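You operate a simulated robot arm through the tools that you are given. There is no shell and no other tool. Be economical: measure what you need, move in short steps, check, and stop when the job is done.

You are at the controls of a simulated robot arm. One attempt, no reset.

TASK
Draw the leftover yarn off the orange-tipped bobbin in the tube cleaner and stand it on the blue peg.
Fine: blue arm in, press START once, arm out again after. Where these are worked on the way, their far stop is far enough and under half their travel is too little: blue arm.
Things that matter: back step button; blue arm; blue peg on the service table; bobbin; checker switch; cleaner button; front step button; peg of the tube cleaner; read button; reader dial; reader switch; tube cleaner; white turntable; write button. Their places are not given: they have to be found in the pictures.

It is judged by the outcome, as a careful person would: the job done as asked, and still so three seconds after it is handed in. It fails if anything else is knocked over, pushed out of place, dropped, spilled or broken.

THE ROBOT
A 6-joint arm with a four-finger gripper, fixed in place. Base frame: the origin is at the foot of the arm, x ahead of it, y to its left, z up. Readings come in m, degrees, newtons and seconds.
Its first joint turns from -166.0 to 166.0 degrees. Payload 3.67 kg.
The TCP is the grasp point between the finger pads, 0.028 m short of the fingertips. In the tool frame z runs along the fingers and y along their closing line. Largest opening 0.112 m; the body of the gripper starts 0.073 m behind the TCP.
Orientation is that of the tool frame in the base frame, as a unit quaternion [x, y, z, w]. With the fingers straight down and closing along the base's y, the tool's x points along the base's -x, its y along +y and its z along -z.

THE INTERFACE
- The arm moves only by the tool move_arm. Its argument "plan" is a list of rows, each a list of 2 entries, a list of its own where there are three numbers: the shift along the tool's x, y, z in units of 40 mm (1.0 is 40 mm), then the turn, a rotation vector about the tool's x, y, z in units of 6 degrees (1.0 is 6 degrees). In form: [[[dx, dy, dz], [ax, ay, az]], ...]. A call has 1 to 10 rows; each row shifts and turns the commanded pose from where the row before left it, along the tool's axes as they then stand. "claw" is the closure, from 0 (fully open) to 1 (shut), set as the call begins (left out, the last holds). A call with a number of a shift or a turn outside -1 to 1 is refused whole. Rows are played at 5 a second. More than 0.05 m and 8.6 degrees between two rows, or a gripper value outside its range, and nothing of the call is played. A pose out of reach is approached as far as the arm can. The call stops where the force on the tool passes 40 N (or 10 N more than at its start, if that is more) or the arm is blocked; 0.2 s more then pass. Each finger halts on what it meets, pressing with about 25 N; the grip force reading is that of the motor and also rises with nothing between the fingers. The clock runs only during rows and for 0.2 s after the last one: add rows that do not move to give the fingers time. The reply holds the time, the measured pose of the TCP, the force on the tool along the base axes, the opening and the grip force, in the units named above and with some noise, with the torque about the TCP (base axes, N m) and any sound that the robot's microphone picked up.
- Cameras (640 x 400 px; columns grow to the right, rows downward): "scene" is fixed at [0.4002, 0.6498, 1.4655]; the picture's right is [-0.90, -0.43, 0.00], its down [-0.34, 0.70, -0.62] and it looks along [0.27, -0.56, -0.78] (base axes); focal length 323 px, centre (320, 200). "wrist" rides on the gripper at [0.06, -0.018, -0.104] in the tool frame; the picture's right is [0.29, 0.96, 0.00], its down [-0.80, 0.24, -0.55] and it looks along [-0.53, 0.16, 0.83] (tool axes); focal length 234 px, centre (320, 200).
- get_image(camera): a new picture of that camera. The clock stands still meanwhile.
- locate(camera, pixels): for up to 12 pixels [column, row] of the newest picture of that camera ("zoom" is the newest enlarged one), the place [x, y, z] in the base frame of the surface seen there, good to about 0.003 m. The clock stands still meanwhile.
- zoom(camera, box): a new picture of the part [left, top, right, bottom] of that camera's present view, enlarged. The clock stands still meanwhile.
- finish_job(): hands the job in; it is judged then, once.

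Keep the steps short. Do not move on a guess: measure, check each grasp and each placing, and mend mistakes. In all there are 80 turns and 46 pictures (those below and enlarged ones count). Leave the gripper open and the arm clear of the work at the hand-in unless told otherwise, and finish with a single line.

The tools are called as a command line: name --argument value ..., lists and objects as JSON in quotes. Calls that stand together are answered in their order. move_arm: Moves the arm, as the interface text tells. Its arguments: {"type":"object","properties":{"plan":{"type":"array"},"claw":{"type":"number"}},"required":["plan"]} The other tools are called the same way: get_image (camera) takes a picture; locate (camera, pixels) gives the place of the surface under pixels of a picture; zoom (camera, box) takes an enlarged picture of a part of a camera's view; finish_job () hands the job in.

At the start:

```text
time_s: 0.0
tcp_pos: [0.4257, 0.3185, 1.2]
tcp_rot: [0.0, 1.0, 0.0, 0.0]
ft_force: [-1.2, -0.7, -0.5]
moment: [-0.02, 0.02, 0.01]
gripper_width: 0.1122
finger_force: 0.1
```

scene: 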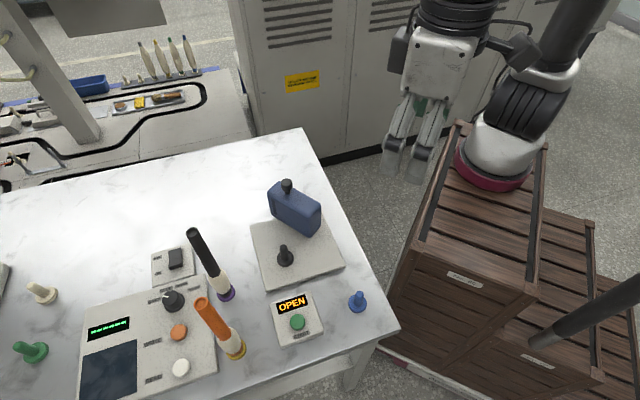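
wrist: 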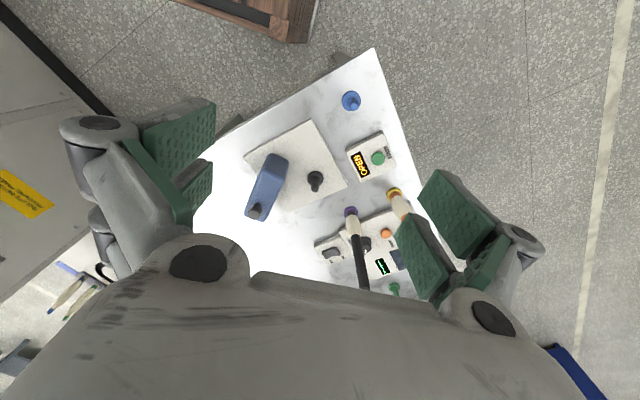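

The scene shows two bobbins (black and orange-tipped), a plate with the blue arm and a peg, and a box reading "OPEN". I'll zoom in on these first.

zoom --camera "scene" --box '[230, 160, 390, 360]'

zoom --camera "scene" --box '[70, 210, 270, 400]'

locate --camera "scene" --pixels '[[287, 185], [298, 198], [286, 247], [286, 265], [297, 321], [357, 295], [358, 308], [202, 303], [236, 352], [193, 234], [226, 296], [330, 350]]'

```text
2.00 times, centred on (310, 260) of scene
```

zoom: 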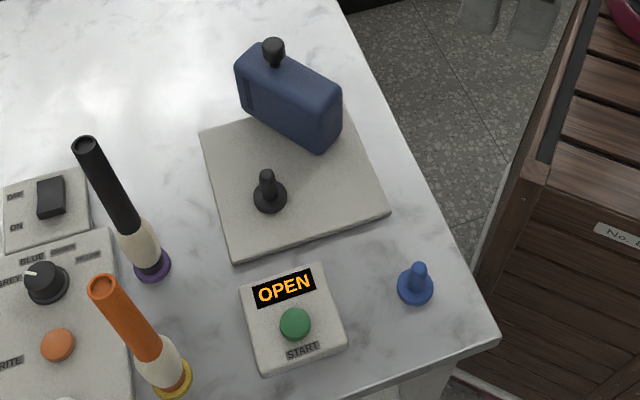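

```text
2.11 times, centred on (170, 305) of scene
```

zoom: 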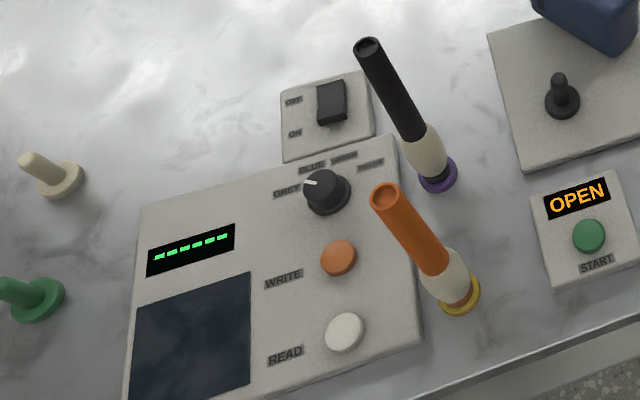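

```text
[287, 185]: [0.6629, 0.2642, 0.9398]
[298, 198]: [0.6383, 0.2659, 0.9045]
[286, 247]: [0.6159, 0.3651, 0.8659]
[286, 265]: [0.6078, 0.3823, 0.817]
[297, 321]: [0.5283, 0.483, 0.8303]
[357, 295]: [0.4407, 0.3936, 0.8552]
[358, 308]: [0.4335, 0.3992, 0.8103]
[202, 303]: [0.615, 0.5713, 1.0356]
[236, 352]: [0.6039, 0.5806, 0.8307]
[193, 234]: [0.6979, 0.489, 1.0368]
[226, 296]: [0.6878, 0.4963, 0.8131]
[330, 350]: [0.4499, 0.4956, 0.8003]
```

Table is at z≈0.80 and the orange bobbin stands on the yellow peg at about (0.604, 0.58). Next I need the blue arm's shape and how it moves, so I'll zoom there and sample points.

zoom --camera "scene" --box '[245, 165, 345, 285]'

zoom --camera "wrist" --box '[230, 80, 430, 280]'

locate --camera "scene" --pixels '[[271, 188], [295, 185], [320, 208], [297, 213], [270, 205], [310, 234], [322, 224], [250, 225], [262, 288], [343, 265], [335, 210], [287, 180]]'

```text
3.33 times, centred on (295, 225) of scene
```

zoom: 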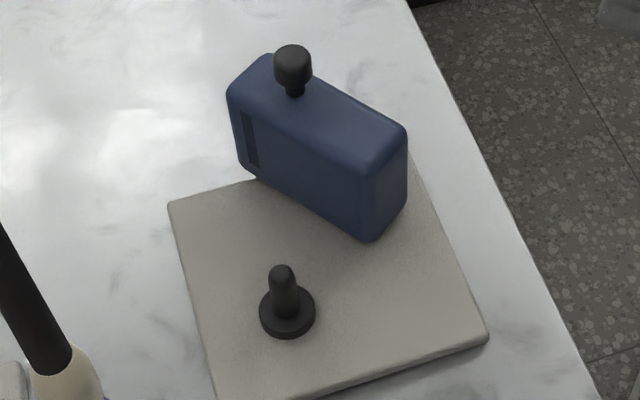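

```text
2.00 times, centred on (330, 180) of wrist
```

zoom: 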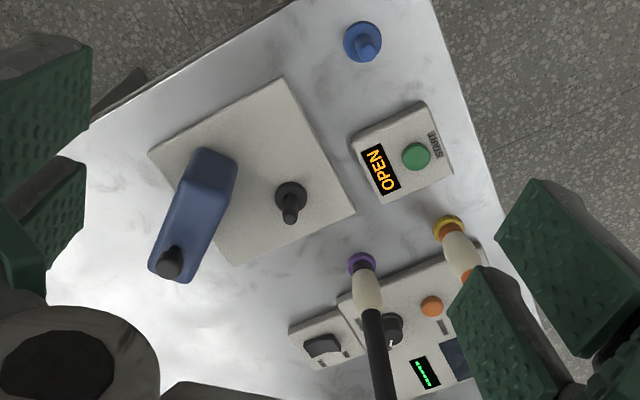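

```text
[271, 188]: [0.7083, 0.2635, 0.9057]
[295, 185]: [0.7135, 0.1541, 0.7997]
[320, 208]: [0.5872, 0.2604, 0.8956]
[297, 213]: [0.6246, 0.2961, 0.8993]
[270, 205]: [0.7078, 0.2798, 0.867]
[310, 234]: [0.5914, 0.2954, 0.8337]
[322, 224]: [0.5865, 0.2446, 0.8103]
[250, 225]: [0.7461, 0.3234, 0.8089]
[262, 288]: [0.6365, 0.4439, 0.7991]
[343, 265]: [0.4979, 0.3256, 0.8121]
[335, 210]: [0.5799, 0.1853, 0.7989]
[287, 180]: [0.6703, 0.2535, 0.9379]
```

The blue arm looks like a swing arm with its knob on the free end. I'll now measure the bobbin tip, the cleaner peg and the blue peg more exactly with tight zooms.

zoom --camera "scene" --box '[180, 285, 260, 365]'

locate --camera "scene" --pixels '[[196, 301], [201, 297], [207, 301], [201, 305], [216, 324], [210, 324], [222, 323], [229, 340], [222, 343], [237, 338], [232, 350], [242, 348]]'

locate --camera "scene" --pixels '[[285, 248], [288, 248], [287, 252], [278, 259], [294, 259], [286, 266], [359, 293], [359, 297], [349, 304], [367, 304], [358, 312], [297, 319]]'

```text
5.00 times, centred on (220, 325) of scene
```

zoom: 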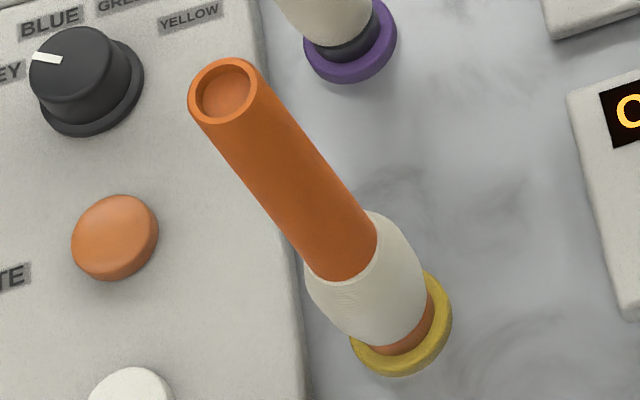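

```text
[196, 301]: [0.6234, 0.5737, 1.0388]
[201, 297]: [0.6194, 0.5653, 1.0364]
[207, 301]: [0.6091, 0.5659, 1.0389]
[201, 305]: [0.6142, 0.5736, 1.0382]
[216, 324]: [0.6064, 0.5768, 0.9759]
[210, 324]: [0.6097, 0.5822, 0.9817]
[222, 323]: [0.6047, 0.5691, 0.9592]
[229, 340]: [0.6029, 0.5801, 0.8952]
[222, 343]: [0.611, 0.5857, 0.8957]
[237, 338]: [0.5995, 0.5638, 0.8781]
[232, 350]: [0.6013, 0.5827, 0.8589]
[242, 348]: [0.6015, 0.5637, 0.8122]
```

```text
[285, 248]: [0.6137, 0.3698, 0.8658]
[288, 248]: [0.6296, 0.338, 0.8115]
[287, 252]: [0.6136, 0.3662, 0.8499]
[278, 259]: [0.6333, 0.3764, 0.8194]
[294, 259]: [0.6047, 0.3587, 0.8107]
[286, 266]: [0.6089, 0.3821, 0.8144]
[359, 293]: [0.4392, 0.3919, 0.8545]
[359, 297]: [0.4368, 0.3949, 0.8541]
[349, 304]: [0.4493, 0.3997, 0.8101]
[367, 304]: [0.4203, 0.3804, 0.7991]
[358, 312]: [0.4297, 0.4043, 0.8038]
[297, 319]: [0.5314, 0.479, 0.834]
```

Bobbin axis ≈ (0.614, 0.572), top z≈1.038. Cleaner peg ≈ (0.622, 0.368), blue peg ≈ (0.438, 0.389). I'll move above the bobbin at z 1.2, a clear height, and look.

move_arm --plan '[[[-0.589, 0.792, 0], [0, 0, 0]], [[-0.589, 0.792, 0], [0, 0, 0]], [[-0.589, 0.792, 0], [0, 0, 0]], [[-0.589, 0.792, 0], [0, 0, 0]], [[-0.589, 0.792, 0], [0, 0, 0]], [[-0.589, 0.792, 0], [0, 0, 0]], [[-0.589, 0.792, 0], [0, 0, 0]], [[-0.589, 0.792, 0], [0, 0, 0]], [[0, 0, 0], [0, 0, 0]]]' --claw 0.35

get_image --camera "wrist"

```text
time_s: 2.0
tcp_pos: [0.6, 0.5467, 1.1892]
tcp_rot: [0.001, 1.0, 0.0, -0.001]
ft_force: [0.1, 0.9, 0.0]
moment: [0.02, 0.02, 0.01]
gripper_width: 0.0728
finger_force: 0.0
out of reach, approached as far as the arm can: row 8
```

```text
38 pictures are left
```

wrist: 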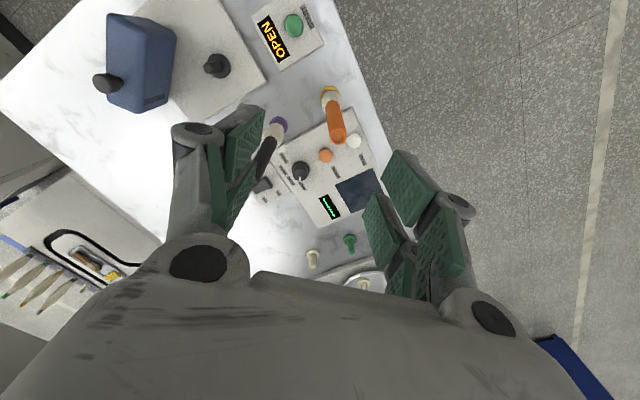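

Reach stopped short at z 1.19; the pose settled at (0.600, 0.547). I'll lower 80 mm, still above the bobbin tops, and read the pose again.

move_arm --plan '[[[0, 0, 0.5], [0, 0, 0]], [[0, 0, 0.5], [0, 0, 0]], [[0, 0, 0.5], [0, 0, 0]], [[0, 0, 0.5], [0, 0, 0]], [[0, 0, 0], [0, 0, 0]]]'

```text
time_s: 3.2
tcp_pos: [0.6, 0.5458, 1.1093]
tcp_rot: [0.0, 1.0, 0.0, -0.001]
ft_force: [-0.1, 0.4, 0.1]
moment: [0.03, 0.04, 0.01]
gripper_width: 0.0731
finger_force: 0.0
```

Shifting by +14 mm x and +26 mm y to sit over the bobbin axis, then checking by picture.

move_arm --plan '[[[-0.35, 0.65, 0], [0, 0, 0]], [[0, 0, 0.25], [0, 0, 0]], [[0, 0, 0], [0, 0, 0]]]'

get_image --camera "wrist"

get_image --camera "scene"

```text
time_s: 4.0
tcp_pos: [0.6136, 0.5721, 1.0998]
tcp_rot: [0.0, 1.0, 0.001, 0.0]
ft_force: [-0.1, -0.2, -0.5]
moment: [0.03, -0.01, 0.02]
gripper_width: 0.0726
finger_force: 0.0
```

```text
37 pictures are left
```

wrist: 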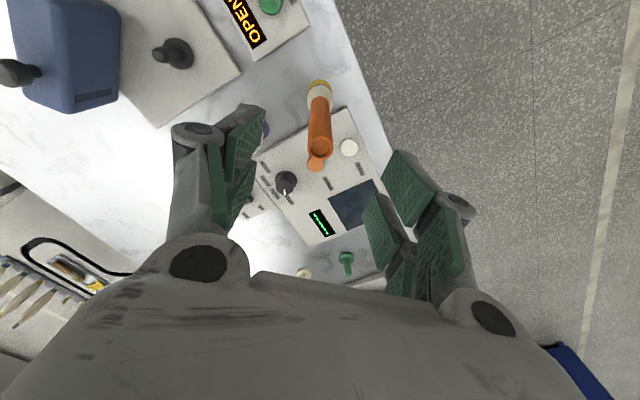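

```text
36 pictures are left
```

scene: 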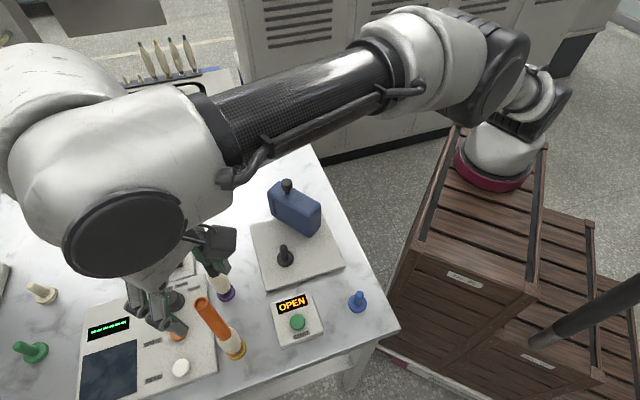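

The bobbin rim at wrist pixel (320,147) matches the predicted (319,149), so I'm centred. I'll descend 97 mm to TCP z≈1.003, then close.

move_arm --plan '[[[0, 0, 0.48], [0, 0, 0]], [[0, 0, 0.48], [0, 0, 0]], [[0, 0, 0.48], [0, 0, 0]], [[0, 0, 0.48], [0, 0, 0]], [[0, 0, 0.48], [0, 0, 0]], [[0, 0, 0], [0, 0, 0]]]'

get_image --camera "wrist"

move_arm --plan '[[[0, 0, 0], [0, 0, 0]], [[0, 0, 0], [0, 0, 0]], [[0, 0, 0], [0, 0, 0]], [[0, 0, 0], [0, 0, 0]]]' --claw 1.0

get_image --camera "wrist"

```text
time_s: 5.4
tcp_pos: [0.6152, 0.5697, 1.0037]
tcp_rot: [0.0, 1.0, 0.0, 0.0]
ft_force: [0.4, 0.1, 0.2]
moment: [0.0, -0.01, 0.02]
gripper_width: 0.0726
finger_force: 0.1
```

```text
35 pictures are left
```

wrist: 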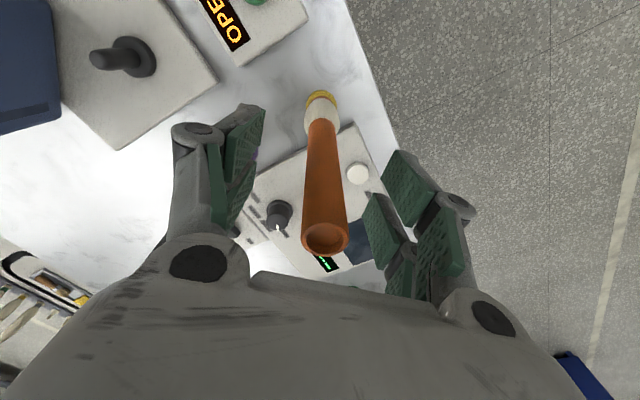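

```text
time_s: 6.4
tcp_pos: [0.6138, 0.5697, 1.0035]
tcp_rot: [0.0, 1.0, 0.001, 0.0]
ft_force: [0.0, 1.1, 0.2]
moment: [-0.01, -0.03, -0.01]
gripper_width: 0.0185
finger_force: 24.7
```

```text
34 pictures are left
```

wrist: 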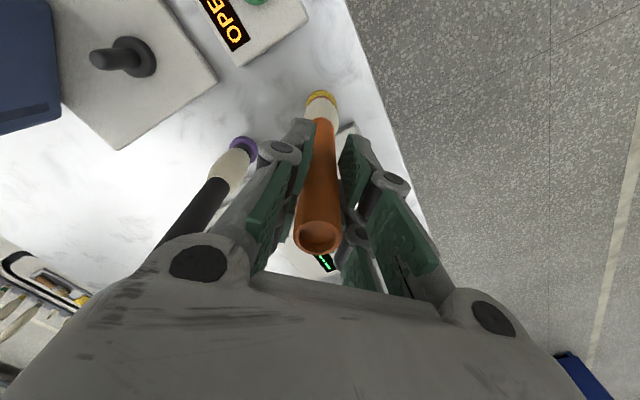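

Grip holds at 18.5 mm with 24.7 N, and the rim at (318,235) matches the TCP axis. Lifting 85 mm straight up to clear the yellow peg.

move_arm --plan '[[[0, 0, -0.4], [0, 0, 0]], [[0, 0, -0.45], [0, 0, 0]], [[0, 0, -0.45], [0, 0, 0]], [[0, 0, -0.45], [0, 0, 0]], [[0, 0, -0.45], [0, 0, 0]], [[0, 0, 0], [0, 0, 0]]]'

get_image --camera "wrist"

```text
time_s: 7.8
tcp_pos: [0.6143, 0.5702, 1.0915]
tcp_rot: [0.0, 1.0, 0.001, 0.0]
ft_force: [0.4, 0.8, -0.3]
moment: [0.03, -0.01, -0.03]
gripper_width: 0.0184
finger_force: 25.0
```

```text
33 pictures are left
```

wrist: 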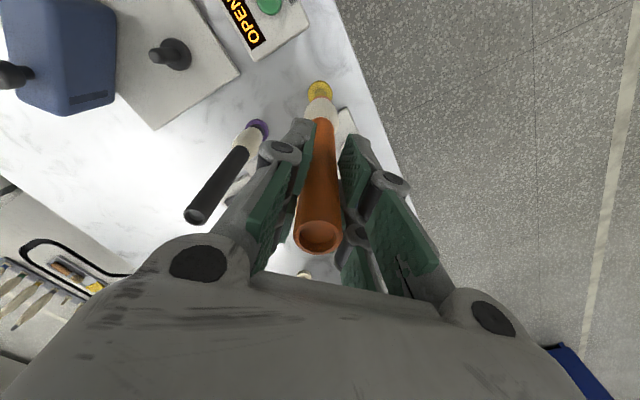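

Bobbin is off the peg. Its bottom is at about z 0.90, above the cleaner peg at 0.866. I'll carry it over the cleaner peg: −202 mm in y, +8 mm in x.

move_arm --plan '[[[-0.033, -0.8417, 0], [0, 0, 0]], [[-0.033, -0.8417, 0], [0, 0, 0]], [[-0.033, -0.8417, 0], [0, 0, 0]], [[-0.033, -0.8417, 0], [0, 0, 0]], [[-0.033, -0.8417, 0], [0, 0, 0]], [[-0.033, -0.8417, 0], [0, 0, 0]], [[0, 0, 0], [0, 0, 0]], [[0, 0, 0], [0, 0, 0]]]'

get_image --camera "wrist"

zoom --camera "scene" --box '[240, 180, 340, 280]'

```text
time_s: 9.6
tcp_pos: [0.6216, 0.3671, 1.0916]
tcp_rot: [0.0, 1.0, 0.0, 0.0]
ft_force: [0.3, 0.6, -0.8]
moment: [0.02, 0.0, -0.01]
gripper_width: 0.018
finger_force: 24.5
```

```text
32 pictures are left
```

wrist: 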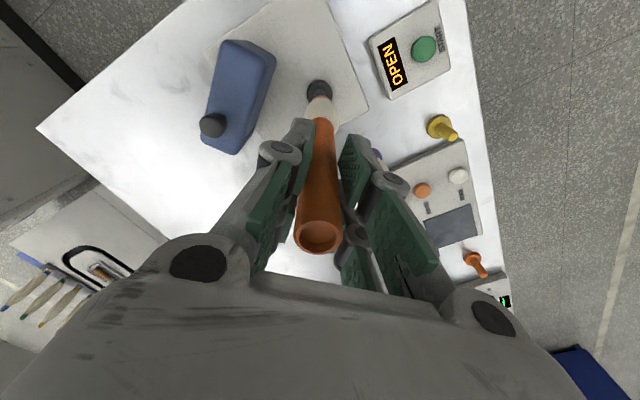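

```text
4.00 times, centred on (290, 230) of scene
```

zoom: 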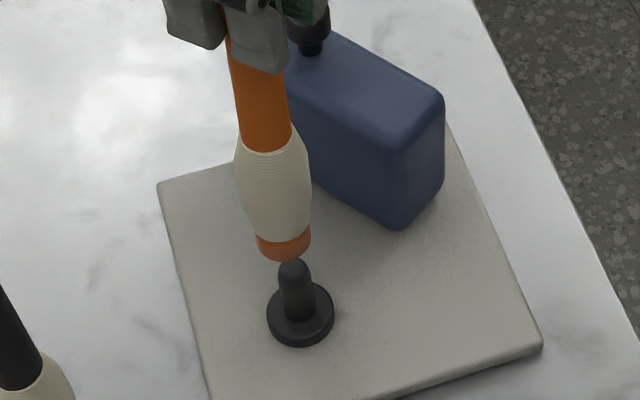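

Bobbin bottom ≈ (0.622, 0.370) against peg ≈ (0.6225, 0.368), which is aligned within my measuring error. I'll lower 50 mm gently so the peg enters, watching the force.

move_arm --plan '[[[0, 0, 0.25], [0, 0, 0]], [[0, 0, 0.25], [0, 0, 0]], [[0, 0, 0.25], [0, 0, 0]], [[0, 0, 0.25], [0, 0, 0]], [[0, 0, 0.25], [0, 0, 0]], [[0, 0, 0], [0, 0, 0]]]'

zoom --camera "scene" --box '[240, 180, 340, 280]'

```text
time_s: 11.0
tcp_pos: [0.6231, 0.3692, 1.042]
tcp_rot: [0.0, 1.0, 0.001, 0.0]
ft_force: [0.4, -0.3, -0.5]
moment: [-0.05, 0.04, -0.01]
gripper_width: 0.0181
finger_force: 25.0
```

```text
4.00 times, centred on (290, 230) of scene
```

zoom: 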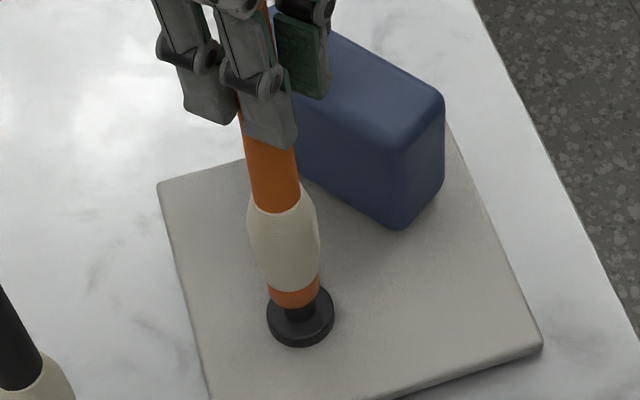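

The peg has entered the tube with no force. I'll lower in fine steps until it seats.

move_arm --plan '[[[0, 0, 0.15], [0, 0, 0]], [[0, 0, 0.15], [0, 0, 0]], [[0, 0, 0.15], [0, 0, 0]], [[0, 0, 0.1], [0, 0, 0]], [[0, 0, 0], [0, 0, 0]]]'

zoom --camera "scene" --box '[240, 180, 340, 280]'

```text
time_s: 12.2
tcp_pos: [0.6221, 0.3698, 1.02]
tcp_rot: [0.001, 1.0, 0.001, 0.0]
ft_force: [0.6, 0.1, 0.3]
moment: [-0.09, -0.02, -0.04]
gripper_width: 0.0175
finger_force: 24.9
```

```text
4.00 times, centred on (290, 230) of scene
```

zoom: 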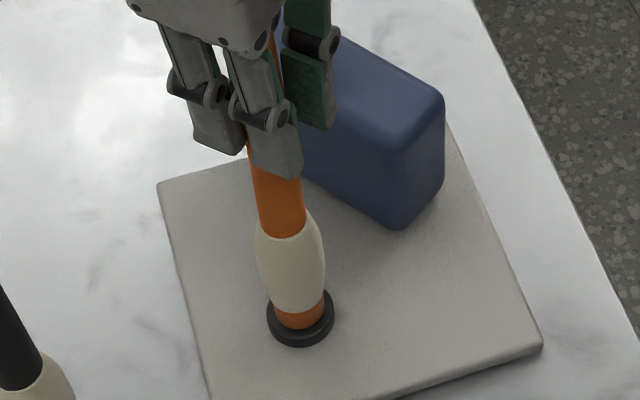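

Nearly seated; continuing in 2 mm steps until contact shows.

move_arm --plan '[[[0, 0, 0.05], [0, 0, 0]], [[0, 0, 0.05], [0, 0, 0]], [[0, 0, 0.05], [0, 0, 0]], [[0, 0, 0.05], [0, 0, 0]], [[0, 0, 0], [0, 0, 0]]]'

```text
time_s: 13.4
tcp_pos: [0.6215, 0.3678, 1.0136]
tcp_rot: [0.0, 1.0, 0.002, 0.001]
ft_force: [1.6, -0.6, 32.4]
moment: [0.0, -0.11, -0.03]
gripper_width: 0.018
finger_force: 25.0
```

Seated: 32 N upward at z 1.0136. Easing up 1.5 mm, opening, then rising 100 mm clear.

move_arm --plan '[[[0, 0, -0.05], [0, 0, 0]], [[0, 0, 0], [0, 0, 0]]]'

move_arm --plan '[[[0, 0, 0], [0, 0, 0]], [[0, 0, 0], [0, 0, 0]], [[0, 0, 0], [0, 0, 0]], [[0, 0, -0.5], [0, 0, 0]], [[0, 0, -0.5], [0, 0, 0]], [[0, 0, -0.5], [0, 0, 0]], [[0, 0, -0.5], [0, 0, 0]], [[0, 0, -0.5], [0, 0, 0]], [[0, 0, 0], [0, 0, 0]]]' --claw 0.4

get_image --camera "scene"

get_image --camera "wrist"

```text
time_s: 14.0
tcp_pos: [0.6209, 0.3682, 1.0134]
tcp_rot: [0.0, 1.0, 0.0, 0.0]
ft_force: [1.3, 1.1, 6.2]
moment: [0.24, -0.2, 0.03]
gripper_width: 0.0174
finger_force: 24.6
```

```text
time_s: 16.0
tcp_pos: [0.6227, 0.3672, 1.1132]
tcp_rot: [0.0, 1.0, 0.002, 0.0]
ft_force: [0.5, 0.1, -0.1]
moment: [0.01, 0.0, 0.02]
gripper_width: 0.0675
finger_force: 0.0
```

```text
28 pictures are left
```

scene: 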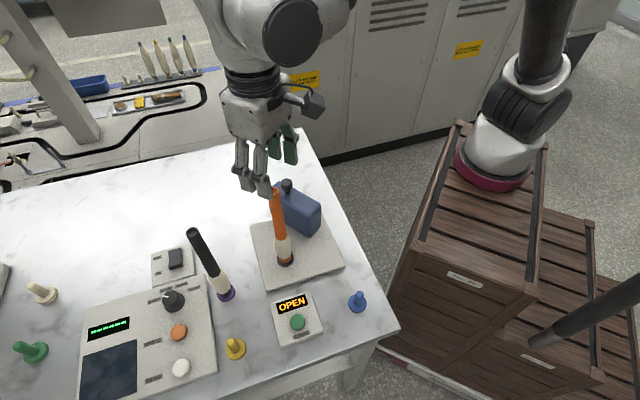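

```text
27 pictures are left
```

wrist: 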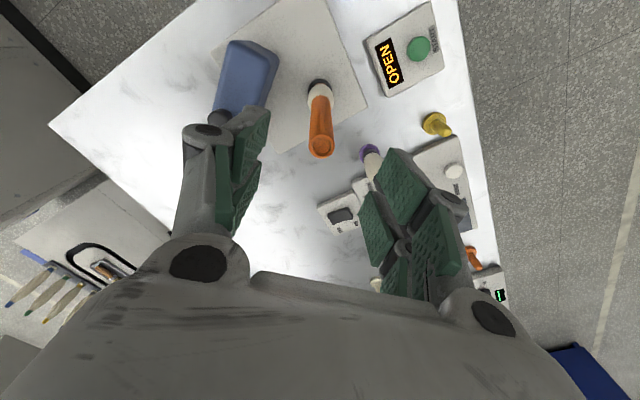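

The bobbin stands upright on the cleaner peg. The blue arm's knob is at about (0.669, 0.260), z 0.905–0.94, and the arm seems to pivot near (0.60, 0.27). I'll move over the knob at the current height and begin turning the tool 90° about vertical, so the fingers straddle it along x and the hand stays away from the bobbin.

move_arm --plan '[[[-0.29, -0.67, 0], [0, 0, 0]], [[-0.29, -0.67, 0], [0, 0, 0]], [[-0.29, -0.67, 0], [0, 0, 0]], [[-0.29, -0.67, 0], [0, 0, 0]], [[0, 0, 0], [0, 0, -1]], [[0, 0, 0], [0, 0, -1]], [[0, 0, 0], [0, 0, -1]], [[0, 0, 0], [0, 0, -1]], [[0, 0, 0], [0, 0, -1]], [[0, 0, 0], [0, 0, -1]]]'

move_arm --plan '[[[0, 0, 0], [0, 0, -1]], [[0, 0, 0], [0, 0, -1]], [[0, 0, 0], [0, 0, -1]], [[0, 0, 0], [0, 0, -1]], [[0, 0, 0], [0, 0, -1]], [[0, 0, 0], [0, 0, -1]], [[0, 0, 0], [0, 0, -1]], [[0, 0, 0], [0, 0, -1]], [[0, 0, 0], [0, 0, -1]], [[0, 0, 0], [0, 0, 0]]]'

get_image --camera "wrist"

```text
time_s: 18.2
tcp_pos: [0.668, 0.2631, 1.1134]
tcp_rot: [-0.309, 0.951, 0.001, -0.001]
ft_force: [-0.2, 1.0, 0.6]
moment: [-0.01, 0.0, 0.0]
gripper_width: 0.067
finger_force: 0.1
```

```text
time_s: 20.4
tcp_pos: [0.6695, 0.2619, 1.1135]
tcp_rot: [-0.707, 0.707, 0.001, 0.001]
ft_force: [-1.1, -0.5, -0.3]
moment: [-0.01, -0.01, -0.03]
gripper_width: 0.0672
finger_force: 0.1
```

```text
26 pictures are left
```

wrist: 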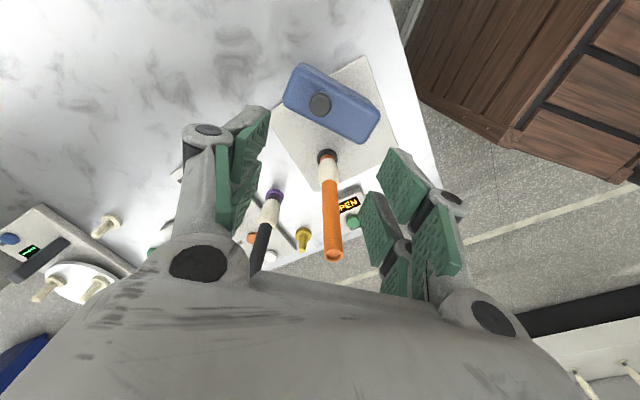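

The knob shows at wrist pixel (320,104), beneath the hand. I'll measure it and the arm corners in this view.

locate --camera "wrist" --pixels '[[320, 103], [312, 103], [328, 103], [320, 95], [320, 112], [300, 70], [290, 95], [375, 105], [355, 133], [340, 80], [330, 125], [308, 112]]'

zoom --camera "wrist" --box '[260, 50, 400, 190]'

```text
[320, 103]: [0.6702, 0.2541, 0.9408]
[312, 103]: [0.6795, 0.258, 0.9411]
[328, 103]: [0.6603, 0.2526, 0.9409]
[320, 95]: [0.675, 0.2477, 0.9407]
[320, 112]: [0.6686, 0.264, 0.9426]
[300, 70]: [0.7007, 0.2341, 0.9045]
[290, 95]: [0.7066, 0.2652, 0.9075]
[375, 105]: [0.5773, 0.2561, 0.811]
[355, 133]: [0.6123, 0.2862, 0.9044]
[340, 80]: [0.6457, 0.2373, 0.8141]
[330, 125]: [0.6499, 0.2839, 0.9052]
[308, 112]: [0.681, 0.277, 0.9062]
```

```text
2.86 times, centred on (330, 120) of wrist
```

zoom: 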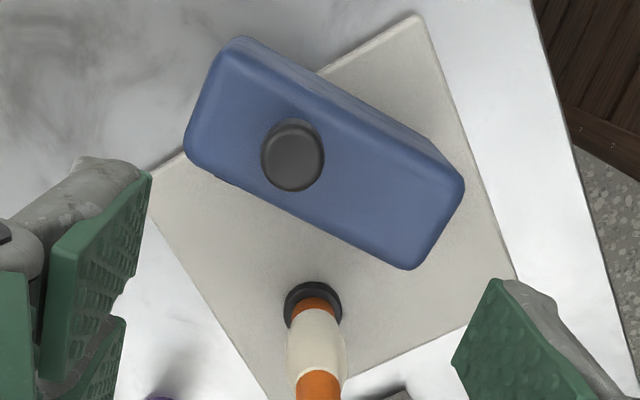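

Knob centre ≈ (0.669, 0.256), about 24 mm wide, top z 0.941, with the arm's top at 0.905. I'll shift 6 mm to −y, tilt the hand 18° so its body leans away from the bobbin, then come straight down to z≈0.945.

move_arm --plan '[[[0.15, 0, 0], [0, 0, 0]], [[0, 0, 0], [0, -1, 0]], [[0, 0, 0], [0, -1, 0]], [[0, 0, 0], [0, -1, 0]], [[0, 0, 0], [0, 0, 0]]]'

move_arm --plan '[[[0.217, 0, 0.667], [0, 0, 0]], [[0.217, 0, 0.667], [0, 0, 0]], [[0.217, 0, 0.667], [0, 0, 0]], [[0.217, 0, 0.667], [0, 0, 0]], [[0.217, 0, 0.667], [0, 0, 0]], [[0.217, 0, 0.667], [0, 0, 0]], [[0, 0, 0], [0, 0, 0]]]'

get_image --camera "wrist"

```text
time_s: 21.6
tcp_pos: [0.6686, 0.2558, 1.1133]
tcp_rot: [0.698, -0.698, -0.111, -0.111]
ft_force: [0.2, -0.1, -0.9]
moment: [0.01, 0.02, 0.0]
gripper_width: 0.0674
finger_force: 0.1
```

```text
time_s: 23.2
tcp_pos: [0.6681, 0.2548, 0.9459]
tcp_rot: [0.698, -0.698, -0.112, -0.111]
ft_force: [0.0, -0.5, 0.2]
moment: [0.0, 0.0, 0.02]
gripper_width: 0.0673
finger_force: 0.0
```

```text
24 pictures are left
```

wrist: 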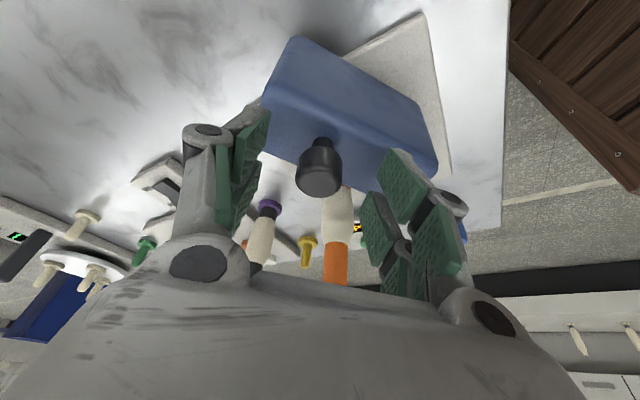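

The knob sits between the pads. Lowering 5 mm more and closing on it.

move_arm --plan '[[[0.039, 0, 0.119], [0, 0, 0]], [[0, 0, 0], [0, 0, 0]]]'

move_arm --plan '[[[0, 0, 0], [0, 0, 0]], [[0, 0, 0], [0, 0, 0]], [[0, 0, 0], [0, 0, 0]]]' --claw 1.0

```text
time_s: 23.8
tcp_pos: [0.6675, 0.2555, 0.9411]
tcp_rot: [0.698, -0.698, -0.111, -0.111]
ft_force: [-0.6, 0.2, 0.0]
moment: [-0.01, 0.02, -0.01]
gripper_width: 0.0672
finger_force: 0.1
```

```text
time_s: 24.6
tcp_pos: [0.6696, 0.2547, 0.9411]
tcp_rot: [-0.698, 0.699, 0.111, 0.112]
ft_force: [13.8, -1.6, 6.6]
moment: [-0.14, -0.33, 0.04]
gripper_width: 0.0242
finger_force: 45.0
```

Knob held at 24 mm width. As a test I'll draw it 10 mm toward +y and read the forces to learn whether the arm swings or slides.

move_arm --plan '[[[-0.119, 0, 0.0386], [0, 0, 0]], [[-0.119, 0, 0.0386], [0, 0, 0]], [[0, 0, 0], [0, 0, 0]]]'

get_image --camera "scene"

```text
time_s: 25.4
tcp_pos: [0.6697, 0.2655, 0.9401]
tcp_rot: [-0.698, 0.698, 0.11, 0.112]
ft_force: [31.8, -8.8, 1.0]
moment: [-0.73, -0.67, 0.52]
gripper_width: 0.0249
finger_force: 45.2
```

```text
23 pictures are left
```

scene: 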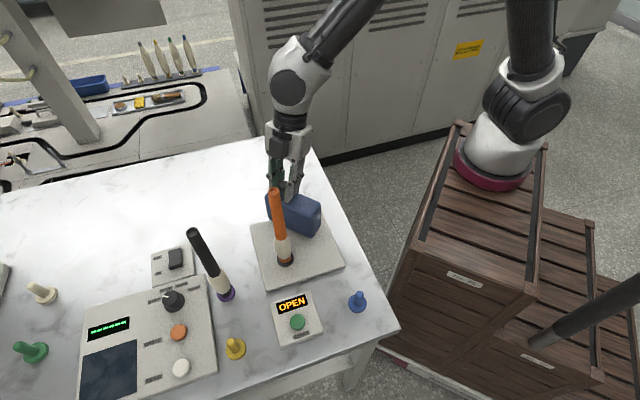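

The arm followed with light resistance, but the tool feels +32 N along x, so the true path leans toward +x. I'll relieve it by 2.5 mm in +x and look closely at the block's new angle.

move_arm --plan '[[[0, -0.0625, 0], [0, 0, 0]], [[0, 0, 0], [0, 0, 0]]]'

get_image --camera "wrist"

```text
time_s: 26.0
tcp_pos: [0.6709, 0.2649, 0.9411]
tcp_rot: [0.699, -0.698, -0.111, -0.112]
ft_force: [12.8, -5.8, 16.2]
moment: [-0.05, -0.2, 0.33]
gripper_width: 0.0253
finger_force: 45.0
```

```text
22 pictures are left
```

wrist: 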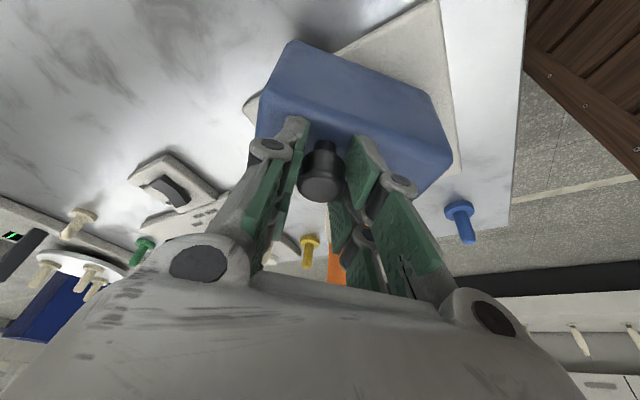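

The block's edge has turned relative to before, so it's a swing arm pivoting near (0.605, 0.27). I'll follow the arc, turning the tool with it 6° per row, three rows first.

move_arm --plan '[[[-0.163, 0, 0.053], [-0.309, 0, -0.951]], [[-0.163, 0, 0.053], [-0.309, 0, -0.951]], [[-0.163, 0, 0.053], [-0.309, 0, -0.951]], [[0, 0, 0], [0, 0, 0]]]'

```text
time_s: 27.0
tcp_pos: [0.6665, 0.286, 0.9415]
tcp_rot: [0.8, -0.579, -0.127, -0.093]
ft_force: [-5.4, -0.3, 27.1]
moment: [0.31, 0.31, -0.11]
gripper_width: 0.0251
finger_force: 44.8
```

Following well; lateral force is small, but there is 27 N upward, so I'll raise 1.5 mm and follow on three more rows.

move_arm --plan '[[[-0.012, 0, -0.036], [0, 0, 0]], [[-0.163, 0, 0.053], [-0.309, 0, -0.951]], [[-0.163, 0, 0.053], [-0.309, 0, -0.951]], [[-0.163, 0, 0.053], [-0.309, 0, -0.951]], [[0, 0, 0], [0, 0, 0]]]'

get_image --camera "scene"

```text
time_s: 28.3
tcp_pos: [0.6589, 0.3041, 0.9402]
tcp_rot: [0.881, -0.447, -0.142, -0.067]
ft_force: [-9.5, -8.8, 11.5]
moment: [-0.35, -0.04, 0.14]
gripper_width: 0.025
finger_force: 45.2
stopped in row 5: the force on the tool passed its limit at 41 N (the readings are from after the stop); the commanded pose is now the measured one
```

```text
21 pictures are left
```

scene: 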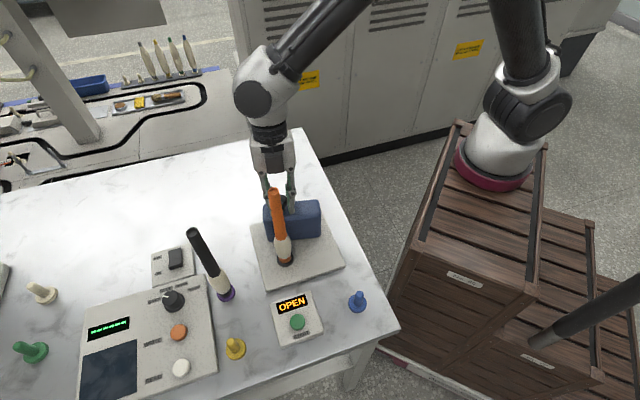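

The force limit tripped at about 44° of swing and the display still says OPEN. I'll check up close whether this is the stop or just strain.

zoom --camera "scene" --box '[245, 180, 345, 280]'

get_image --camera "wrist"

```text
4.00 times, centred on (295, 230) of scene
```

zoom: 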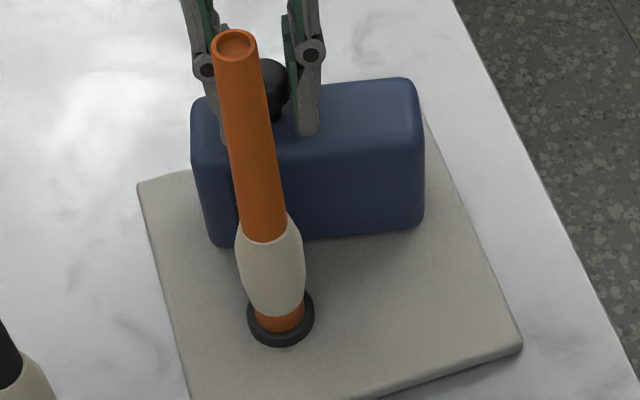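

```text
19 pictures are left
```

wrist: 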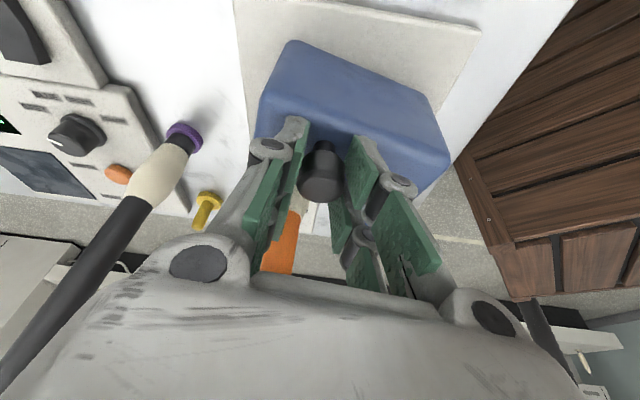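

Fitting the points so far gives a pivot of about (0.589, 0.268) and a knob radius of 80 mm, so my arc was too tight; that was strain, not the stop. I'll continue with the corrected arc, two rows.

move_arm --plan '[[[-0.1985, -0.018, 0.0645], [-0.309, 0, -0.951]], [[-0.1985, -0.018, 0.0645], [-0.309, 0, -0.951]], [[0, 0, 0], [0, 0, 0]]]'

```text
time_s: 28.9
tcp_pos: [0.6525, 0.3103, 0.9405]
tcp_rot: [0.912, -0.379, -0.147, -0.054]
ft_force: [-4.5, -14.9, 10.6]
moment: [-0.48, -0.32, 0.55]
gripper_width: 0.0249
finger_force: 45.3
stopped in row 2: the force on the tool passed its limit at 42 N (the readings are from after the stop); the commanded pose is now the measured one
```

Stopped again at about 34°. I'll look to see whether the arm has met its stop.

zoom --camera "scene" --box '[235, 180, 355, 340]'

```text
2.50 times, centred on (295, 260) of scene
```

zoom: 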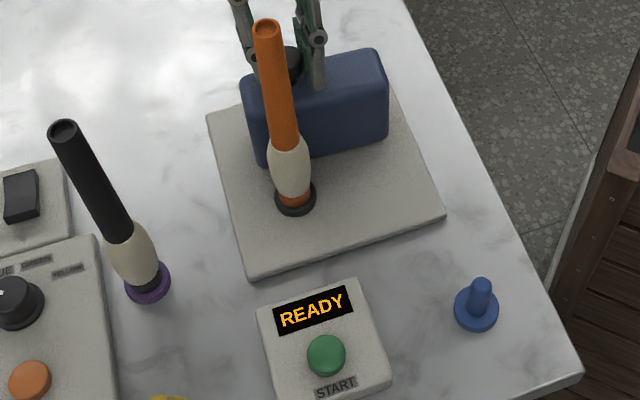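

The display now reads READY. One small extra nudge of 4 mm will confirm it rests at its far stop.

move_arm --plan '[[[-0.049, -0.009, 0.016], [0, 0, 0]], [[-0.049, -0.009, 0.016], [0, 0, 0]], [[0, 0, 0], [0, 0, 0]]]'

```text
time_s: 29.7
tcp_pos: [0.6495, 0.3132, 0.941]
tcp_rot: [0.912, -0.379, -0.147, -0.052]
ft_force: [-3.1, -18.1, 10.3]
moment: [-0.29, -0.08, 0.25]
gripper_width: 0.0248
finger_force: 45.2
stopped in row 3: the force on the tool passed its limit at 41 N (the readings are from after the stop); the commanded pose is now the measured one
```

It moved a further 4 mm. I'll nudge once more, leaning slightly inward, to see if it still travels.

move_arm --plan '[[[-0.049, 0.01, 0.016], [0, 0, 0]], [[-0.049, 0.01, 0.016], [0, 0, 0]], [[0, 0, 0], [0, 0, 0]]]'

zoom --camera "scene" --box '[235, 180, 355, 340]'

```text
time_s: 30.2
tcp_pos: [0.6491, 0.3127, 0.9409]
tcp_rot: [0.913, -0.378, -0.146, -0.053]
ft_force: [0.7, -17.5, 7.4]
moment: [-0.32, 0.15, 0.24]
gripper_width: 0.0249
finger_force: 44.8
stopped in row 2: the force on the tool passed its limit at 43 N (the readings are from after the stop); the commanded pose is now the measured one
```

```text
2.50 times, centred on (295, 260) of scene
```

zoom: 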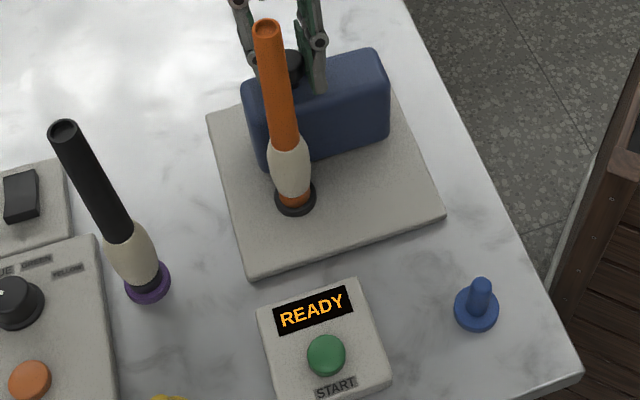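

It now stands firm against the stop, with READY shown. I'll release the knob, back out along the tool axis (away from the bobbin), and set the tool upright.

move_arm --plan '[[[0, 0, 0], [0, 0, 0]], [[0, 0, 0], [0, 0, 0]], [[0, 0, 0], [0, 0, 0]], [[0, 0, -0.4], [0, 0, 0]], [[0, 0, -0.8], [0, 0, 0]], [[0, 0, -1], [0, 0, 0]], [[0, 0, -1], [0, 0, 0]], [[0, 0, -1], [0, 0, 0]], [[0, 0, -0.8], [0, 0, 0]], [[0, 0, 0], [0, 0, 0]]]' --claw 0.4

move_arm --plan '[[[0, 0, 0], [0, 1, 0]], [[0, 0, 0], [0, 1, 0]], [[0, 0, 0], [0, 1, 0]], [[0, 0, 0], [0, 0, 0]]]' --claw 1.0

get_image --camera "scene"

```text
time_s: 32.4
tcp_pos: [0.6955, 0.2735, 1.129]
tcp_rot: [0.912, -0.379, -0.146, -0.053]
ft_force: [0.0, -0.1, 0.1]
moment: [0.02, 0.01, 0.01]
gripper_width: 0.0674
finger_force: 0.1
```

```text
time_s: 33.4
tcp_pos: [0.6945, 0.273, 1.1302]
tcp_rot: [0.924, -0.383, 0.0, 0.008]
ft_force: [-0.3, 0.0, 0.1]
moment: [0.01, 0.02, -0.01]
gripper_width: 0.0002
finger_force: 24.6
```

```text
16 pictures are left
```

scene: 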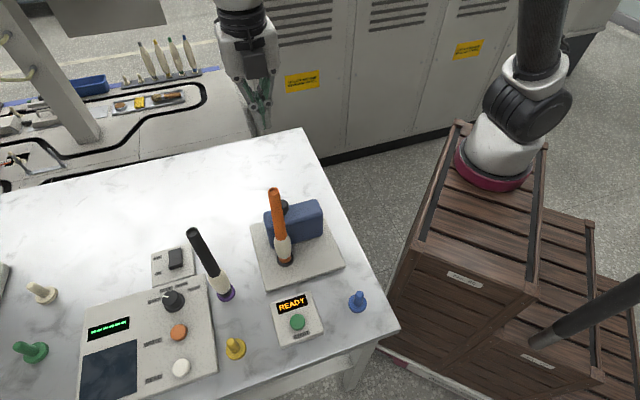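

All well: arm in, bobbin upright, READY. Moving the closed fingers high over the START button at (0.529, 0.482), then down to about z 0.91.

move_arm --plan '[[[-0.946, -0.11, 0], [0, 0, 0]], [[-0.946, -0.11, 0], [0, 0, 0]], [[-0.946, -0.11, 0], [0, 0, 0]], [[-0.946, -0.11, 0], [0, 0, 0]], [[-0.946, -0.11, 0], [0, 0, 0]], [[-0.946, -0.11, 0], [0, 0, 0]], [[-0.946, -0.11, 0], [0, 0, 0]], [[0, 0, 0], [0, 0, 0]]]'

move_arm --plan '[[[0, 0, 0.9], [0, 0, 0]], [[0, 0, 0.9], [0, 0, 0]], [[0, 0, 0.9], [0, 0, 0]], [[0, 0, 0.9], [0, 0, 0]], [[0, 0, 0.9], [0, 0, 0]], [[0, 0, 0.9], [0, 0, 0]], [[0, 0, 0], [0, 0, 0]]]'

zoom --camera "scene" --box '[240, 260, 360, 360]'

get_image --camera "wrist"

```text
time_s: 35.2
tcp_pos: [0.53, 0.4815, 1.13]
tcp_rot: [0.924, -0.383, -0.003, 0.007]
ft_force: [0.2, -0.5, 0.1]
moment: [0.0, 0.01, -0.04]
gripper_width: 0.0002
finger_force: 24.5
```

```text
time_s: 36.8
tcp_pos: [0.5269, 0.4792, 0.9123]
tcp_rot: [0.923, -0.384, -0.002, 0.007]
ft_force: [1.1, -0.2, -0.5]
moment: [0.0, 0.0, -0.02]
gripper_width: 0.0002
finger_force: 25.2
```

```text
4.00 times, centred on (300, 310) of scene
```

zoom: 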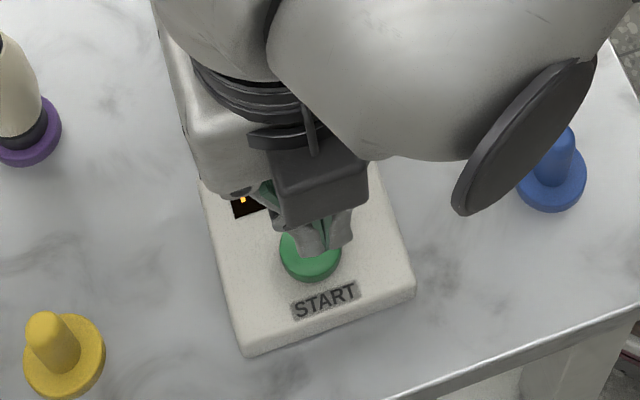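

```text
14 pictures are left
```

wrist: 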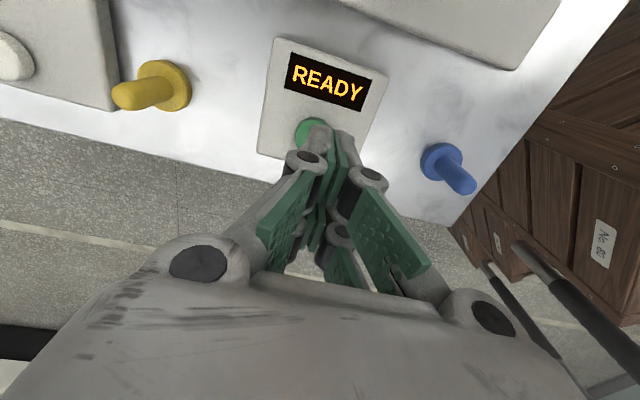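

The fingertips are over the green button. Lowering 43 mm, then pressing in small steps while watching force and sound.

move_arm --plan '[[[-0.06, 0, 0.5], [0, 0, 0]], [[0, 0, 0.58], [0, 0, 0]], [[0, 0, 0], [0, 0, 0]]]'

move_arm --plan '[[[0, 0, 0.1], [0, 0, 0]], [[0, 0, 0.1], [0, 0, 0]], [[0, 0, 0.05], [0, 0, 0]]]'

```text
time_s: 37.6
tcp_pos: [0.5244, 0.4818, 0.8697]
tcp_rot: [0.924, -0.383, -0.002, 0.006]
ft_force: [-0.4, 0.1, -0.4]
moment: [0.0, 0.0, 0.01]
gripper_width: 0.0001
finger_force: 25.2
```

```text
time_s: 38.4
tcp_pos: [0.5256, 0.4809, 0.8601]
tcp_rot: [0.924, -0.383, -0.002, 0.006]
ft_force: [0.9, -1.1, -0.3]
moment: [-0.03, -0.01, 0.01]
gripper_width: 0.0
finger_force: 24.9
```

No contact yet at z 0.860 (tips ≈ 0.832). Continuing in 2 mm steps.

move_arm --plan '[[[0, 0, 0.05], [0, 0, 0]], [[0, 0, 0.05], [0, 0, 0]]]'

```text
time_s: 39.0
tcp_pos: [0.5245, 0.4808, 0.8567]
tcp_rot: [0.924, -0.383, -0.002, 0.007]
ft_force: [-0.6, -1.5, 2.8]
moment: [-0.02, -0.04, -0.03]
gripper_width: 0.0061
finger_force: 35.5
heard: click
```

A click was heard. I'll rise straight off the button at once and look at the display.

move_arm --plan '[[[0, 0, -0.5], [0, 0, 0]], [[0, 0, -0.8], [0, 0, 0]], [[0, 0, -0.9], [0, 0, 0]], [[0, 0, -0.9], [0, 0, 0]], [[0, 0, -0.9], [0, 0, 0]], [[0, 0, -0.9], [0, 0, 0]], [[0, 0, -0.9], [0, 0, 0]], [[0, 0, -0.9], [0, 0, 0]], [[0, 0, 0], [0, 0, 0]]]'

get_image --camera "wrist"

```text
time_s: 41.0
tcp_pos: [0.5283, 0.4823, 1.1219]
tcp_rot: [0.924, -0.383, -0.002, 0.007]
ft_force: [-0.1, -0.1, 0.5]
moment: [0.02, 0.0, -0.02]
gripper_width: 0.0
finger_force: 35.8
```

```text
13 pictures are left
```

wrist: 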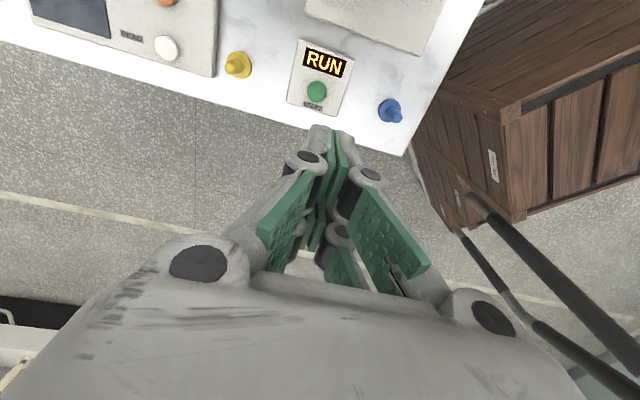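

Display reads RUN. While it runs I'll go back to the stand-off above the knob, opening and tilting as before, then see whether it's done.

move_arm --plan '[[[0.949, 0.106, -0.03], [0, 0, 0]], [[0.949, 0.106, -0.03], [0, 0, 0]], [[0.949, 0.106, -0.03], [0, 0, 0]], [[0.949, 0.106, -0.03], [0, 0, 0]], [[0.949, 0.106, -0.03], [0, 0, 0]], [[0.949, 0.106, -0.03], [0, 0, 0]], [[0.949, 0.106, -0.03], [0, 0, 0]], [[0, 0, 0], [0, 0, 0]]]'

move_arm --plan '[[[0, 0, 0], [0, -1, 0]], [[0, 0, 0], [0, -1, 0]], [[0, 0, 0], [0, -1, 0]], [[0, 0, 0], [0, 0, 0]], [[0, 0, 0], [0, 0, 0]], [[0, 0, 0], [0, 0, 0]], [[0, 0, 0], [0, 0, 0]], [[0, 0, 0], [0, 0, 0]]]' --claw 0.4

get_image --camera "scene"

```text
time_s: 42.8
tcp_pos: [0.695, 0.275, 1.1336]
tcp_rot: [0.923, -0.384, -0.001, 0.006]
ft_force: [-0.2, -0.2, 0.3]
moment: [0.0, 0.0, 0.02]
gripper_width: 0.0003
finger_force: 35.7
```

```text
time_s: 44.6
tcp_pos: [0.6954, 0.2742, 1.1331]
tcp_rot: [0.912, -0.379, -0.147, -0.053]
ft_force: [-0.2, -0.5, 0.6]
moment: [-0.01, -0.01, -0.01]
gripper_width: 0.0673
finger_force: 0.0
```

```text
12 pictures are left
```

scene: 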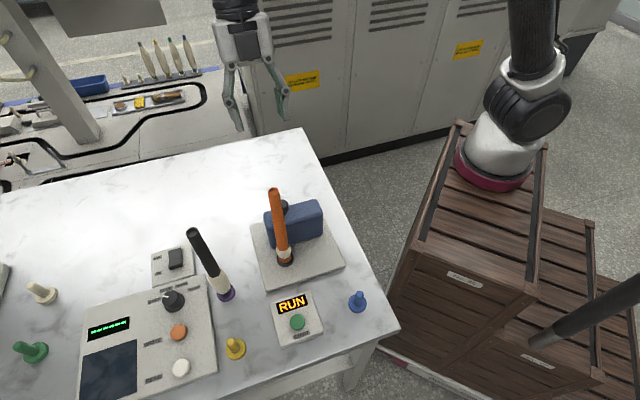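

Still RUN, yarn dwindling. I'll wait about 4 s without moving and check again.

move_arm --plan '[[[0, 0, 0], [0, 0, 0]], [[0, 0, 0], [0, 0, 0]], [[0, 0, 0], [0, 0, 0]], [[0, 0, 0], [0, 0, 0]], [[0, 0, 0], [0, 0, 0]], [[0, 0, 0], [0, 0, 0]], [[0, 0, 0], [0, 0, 0]], [[0, 0, 0], [0, 0, 0]], [[0, 0, 0], [0, 0, 0]], [[0, 0, 0], [0, 0, 0]]]'

move_arm --plan '[[[0, 0, 0], [0, 0, 0]], [[0, 0, 0], [0, 0, 0]], [[0, 0, 0], [0, 0, 0]], [[0, 0, 0], [0, 0, 0]], [[0, 0, 0], [0, 0, 0]], [[0, 0, 0], [0, 0, 0]], [[0, 0, 0], [0, 0, 0]], [[0, 0, 0], [0, 0, 0]], [[0, 0, 0], [0, 0, 0]], [[0, 0, 0], [0, 0, 0]]]'

zoom --camera "scene" --box '[235, 180, 355, 340]'

```text
time_s: 46.8
tcp_pos: [0.6958, 0.2754, 1.1334]
tcp_rot: [0.912, -0.379, -0.147, -0.053]
ft_force: [-0.3, 0.8, 0.6]
moment: [0.0, -0.03, -0.01]
gripper_width: 0.067
finger_force: 0.0
```

```text
time_s: 49.0
tcp_pos: [0.6952, 0.2752, 1.1333]
tcp_rot: [0.912, -0.38, -0.147, -0.053]
ft_force: [-0.4, -0.1, -0.3]
moment: [-0.01, 0.02, 0.0]
gripper_width: 0.0673
finger_force: 0.2
```

```text
2.50 times, centred on (295, 260) of scene
```

zoom: 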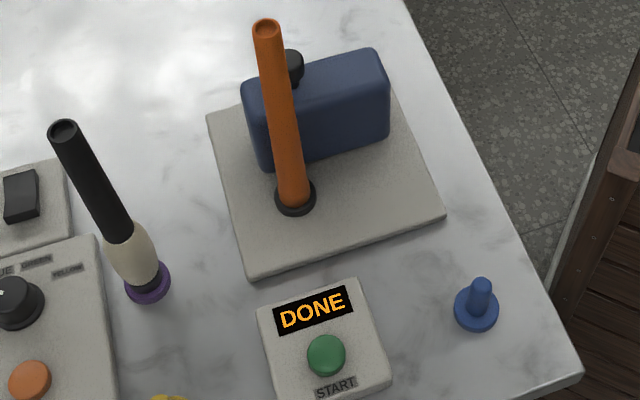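

DONE, and the tube is bare. Advancing back along the tool axis to the knob pose and checking before closing.

move_arm --plan '[[[0, 0, 0.9], [0, 0, 0]], [[0, 0, 0.9], [0, 0, 0]], [[0, 0, 0.9], [0, 0, 0]], [[0, 0, 0.9], [0, 0, 0]], [[0, 0, 0.7], [0, 0, 0]], [[0, 0, 0.4], [0, 0, 0]], [[0, 0, 0.35], [0, 0, 0]], [[0, 0, 0], [0, 0, 0]]]'

get_image --camera "wrist"

```text
time_s: 50.8
tcp_pos: [0.6491, 0.3169, 0.9419]
tcp_rot: [0.912, -0.379, -0.146, -0.053]
ft_force: [0.0, 0.4, -0.3]
moment: [-0.01, -0.01, 0.0]
gripper_width: 0.0673
finger_force: 0.1
```

```text
10 pictures are left
```

wrist: 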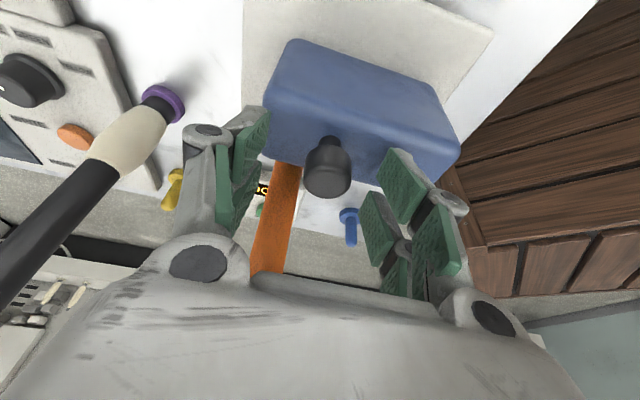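

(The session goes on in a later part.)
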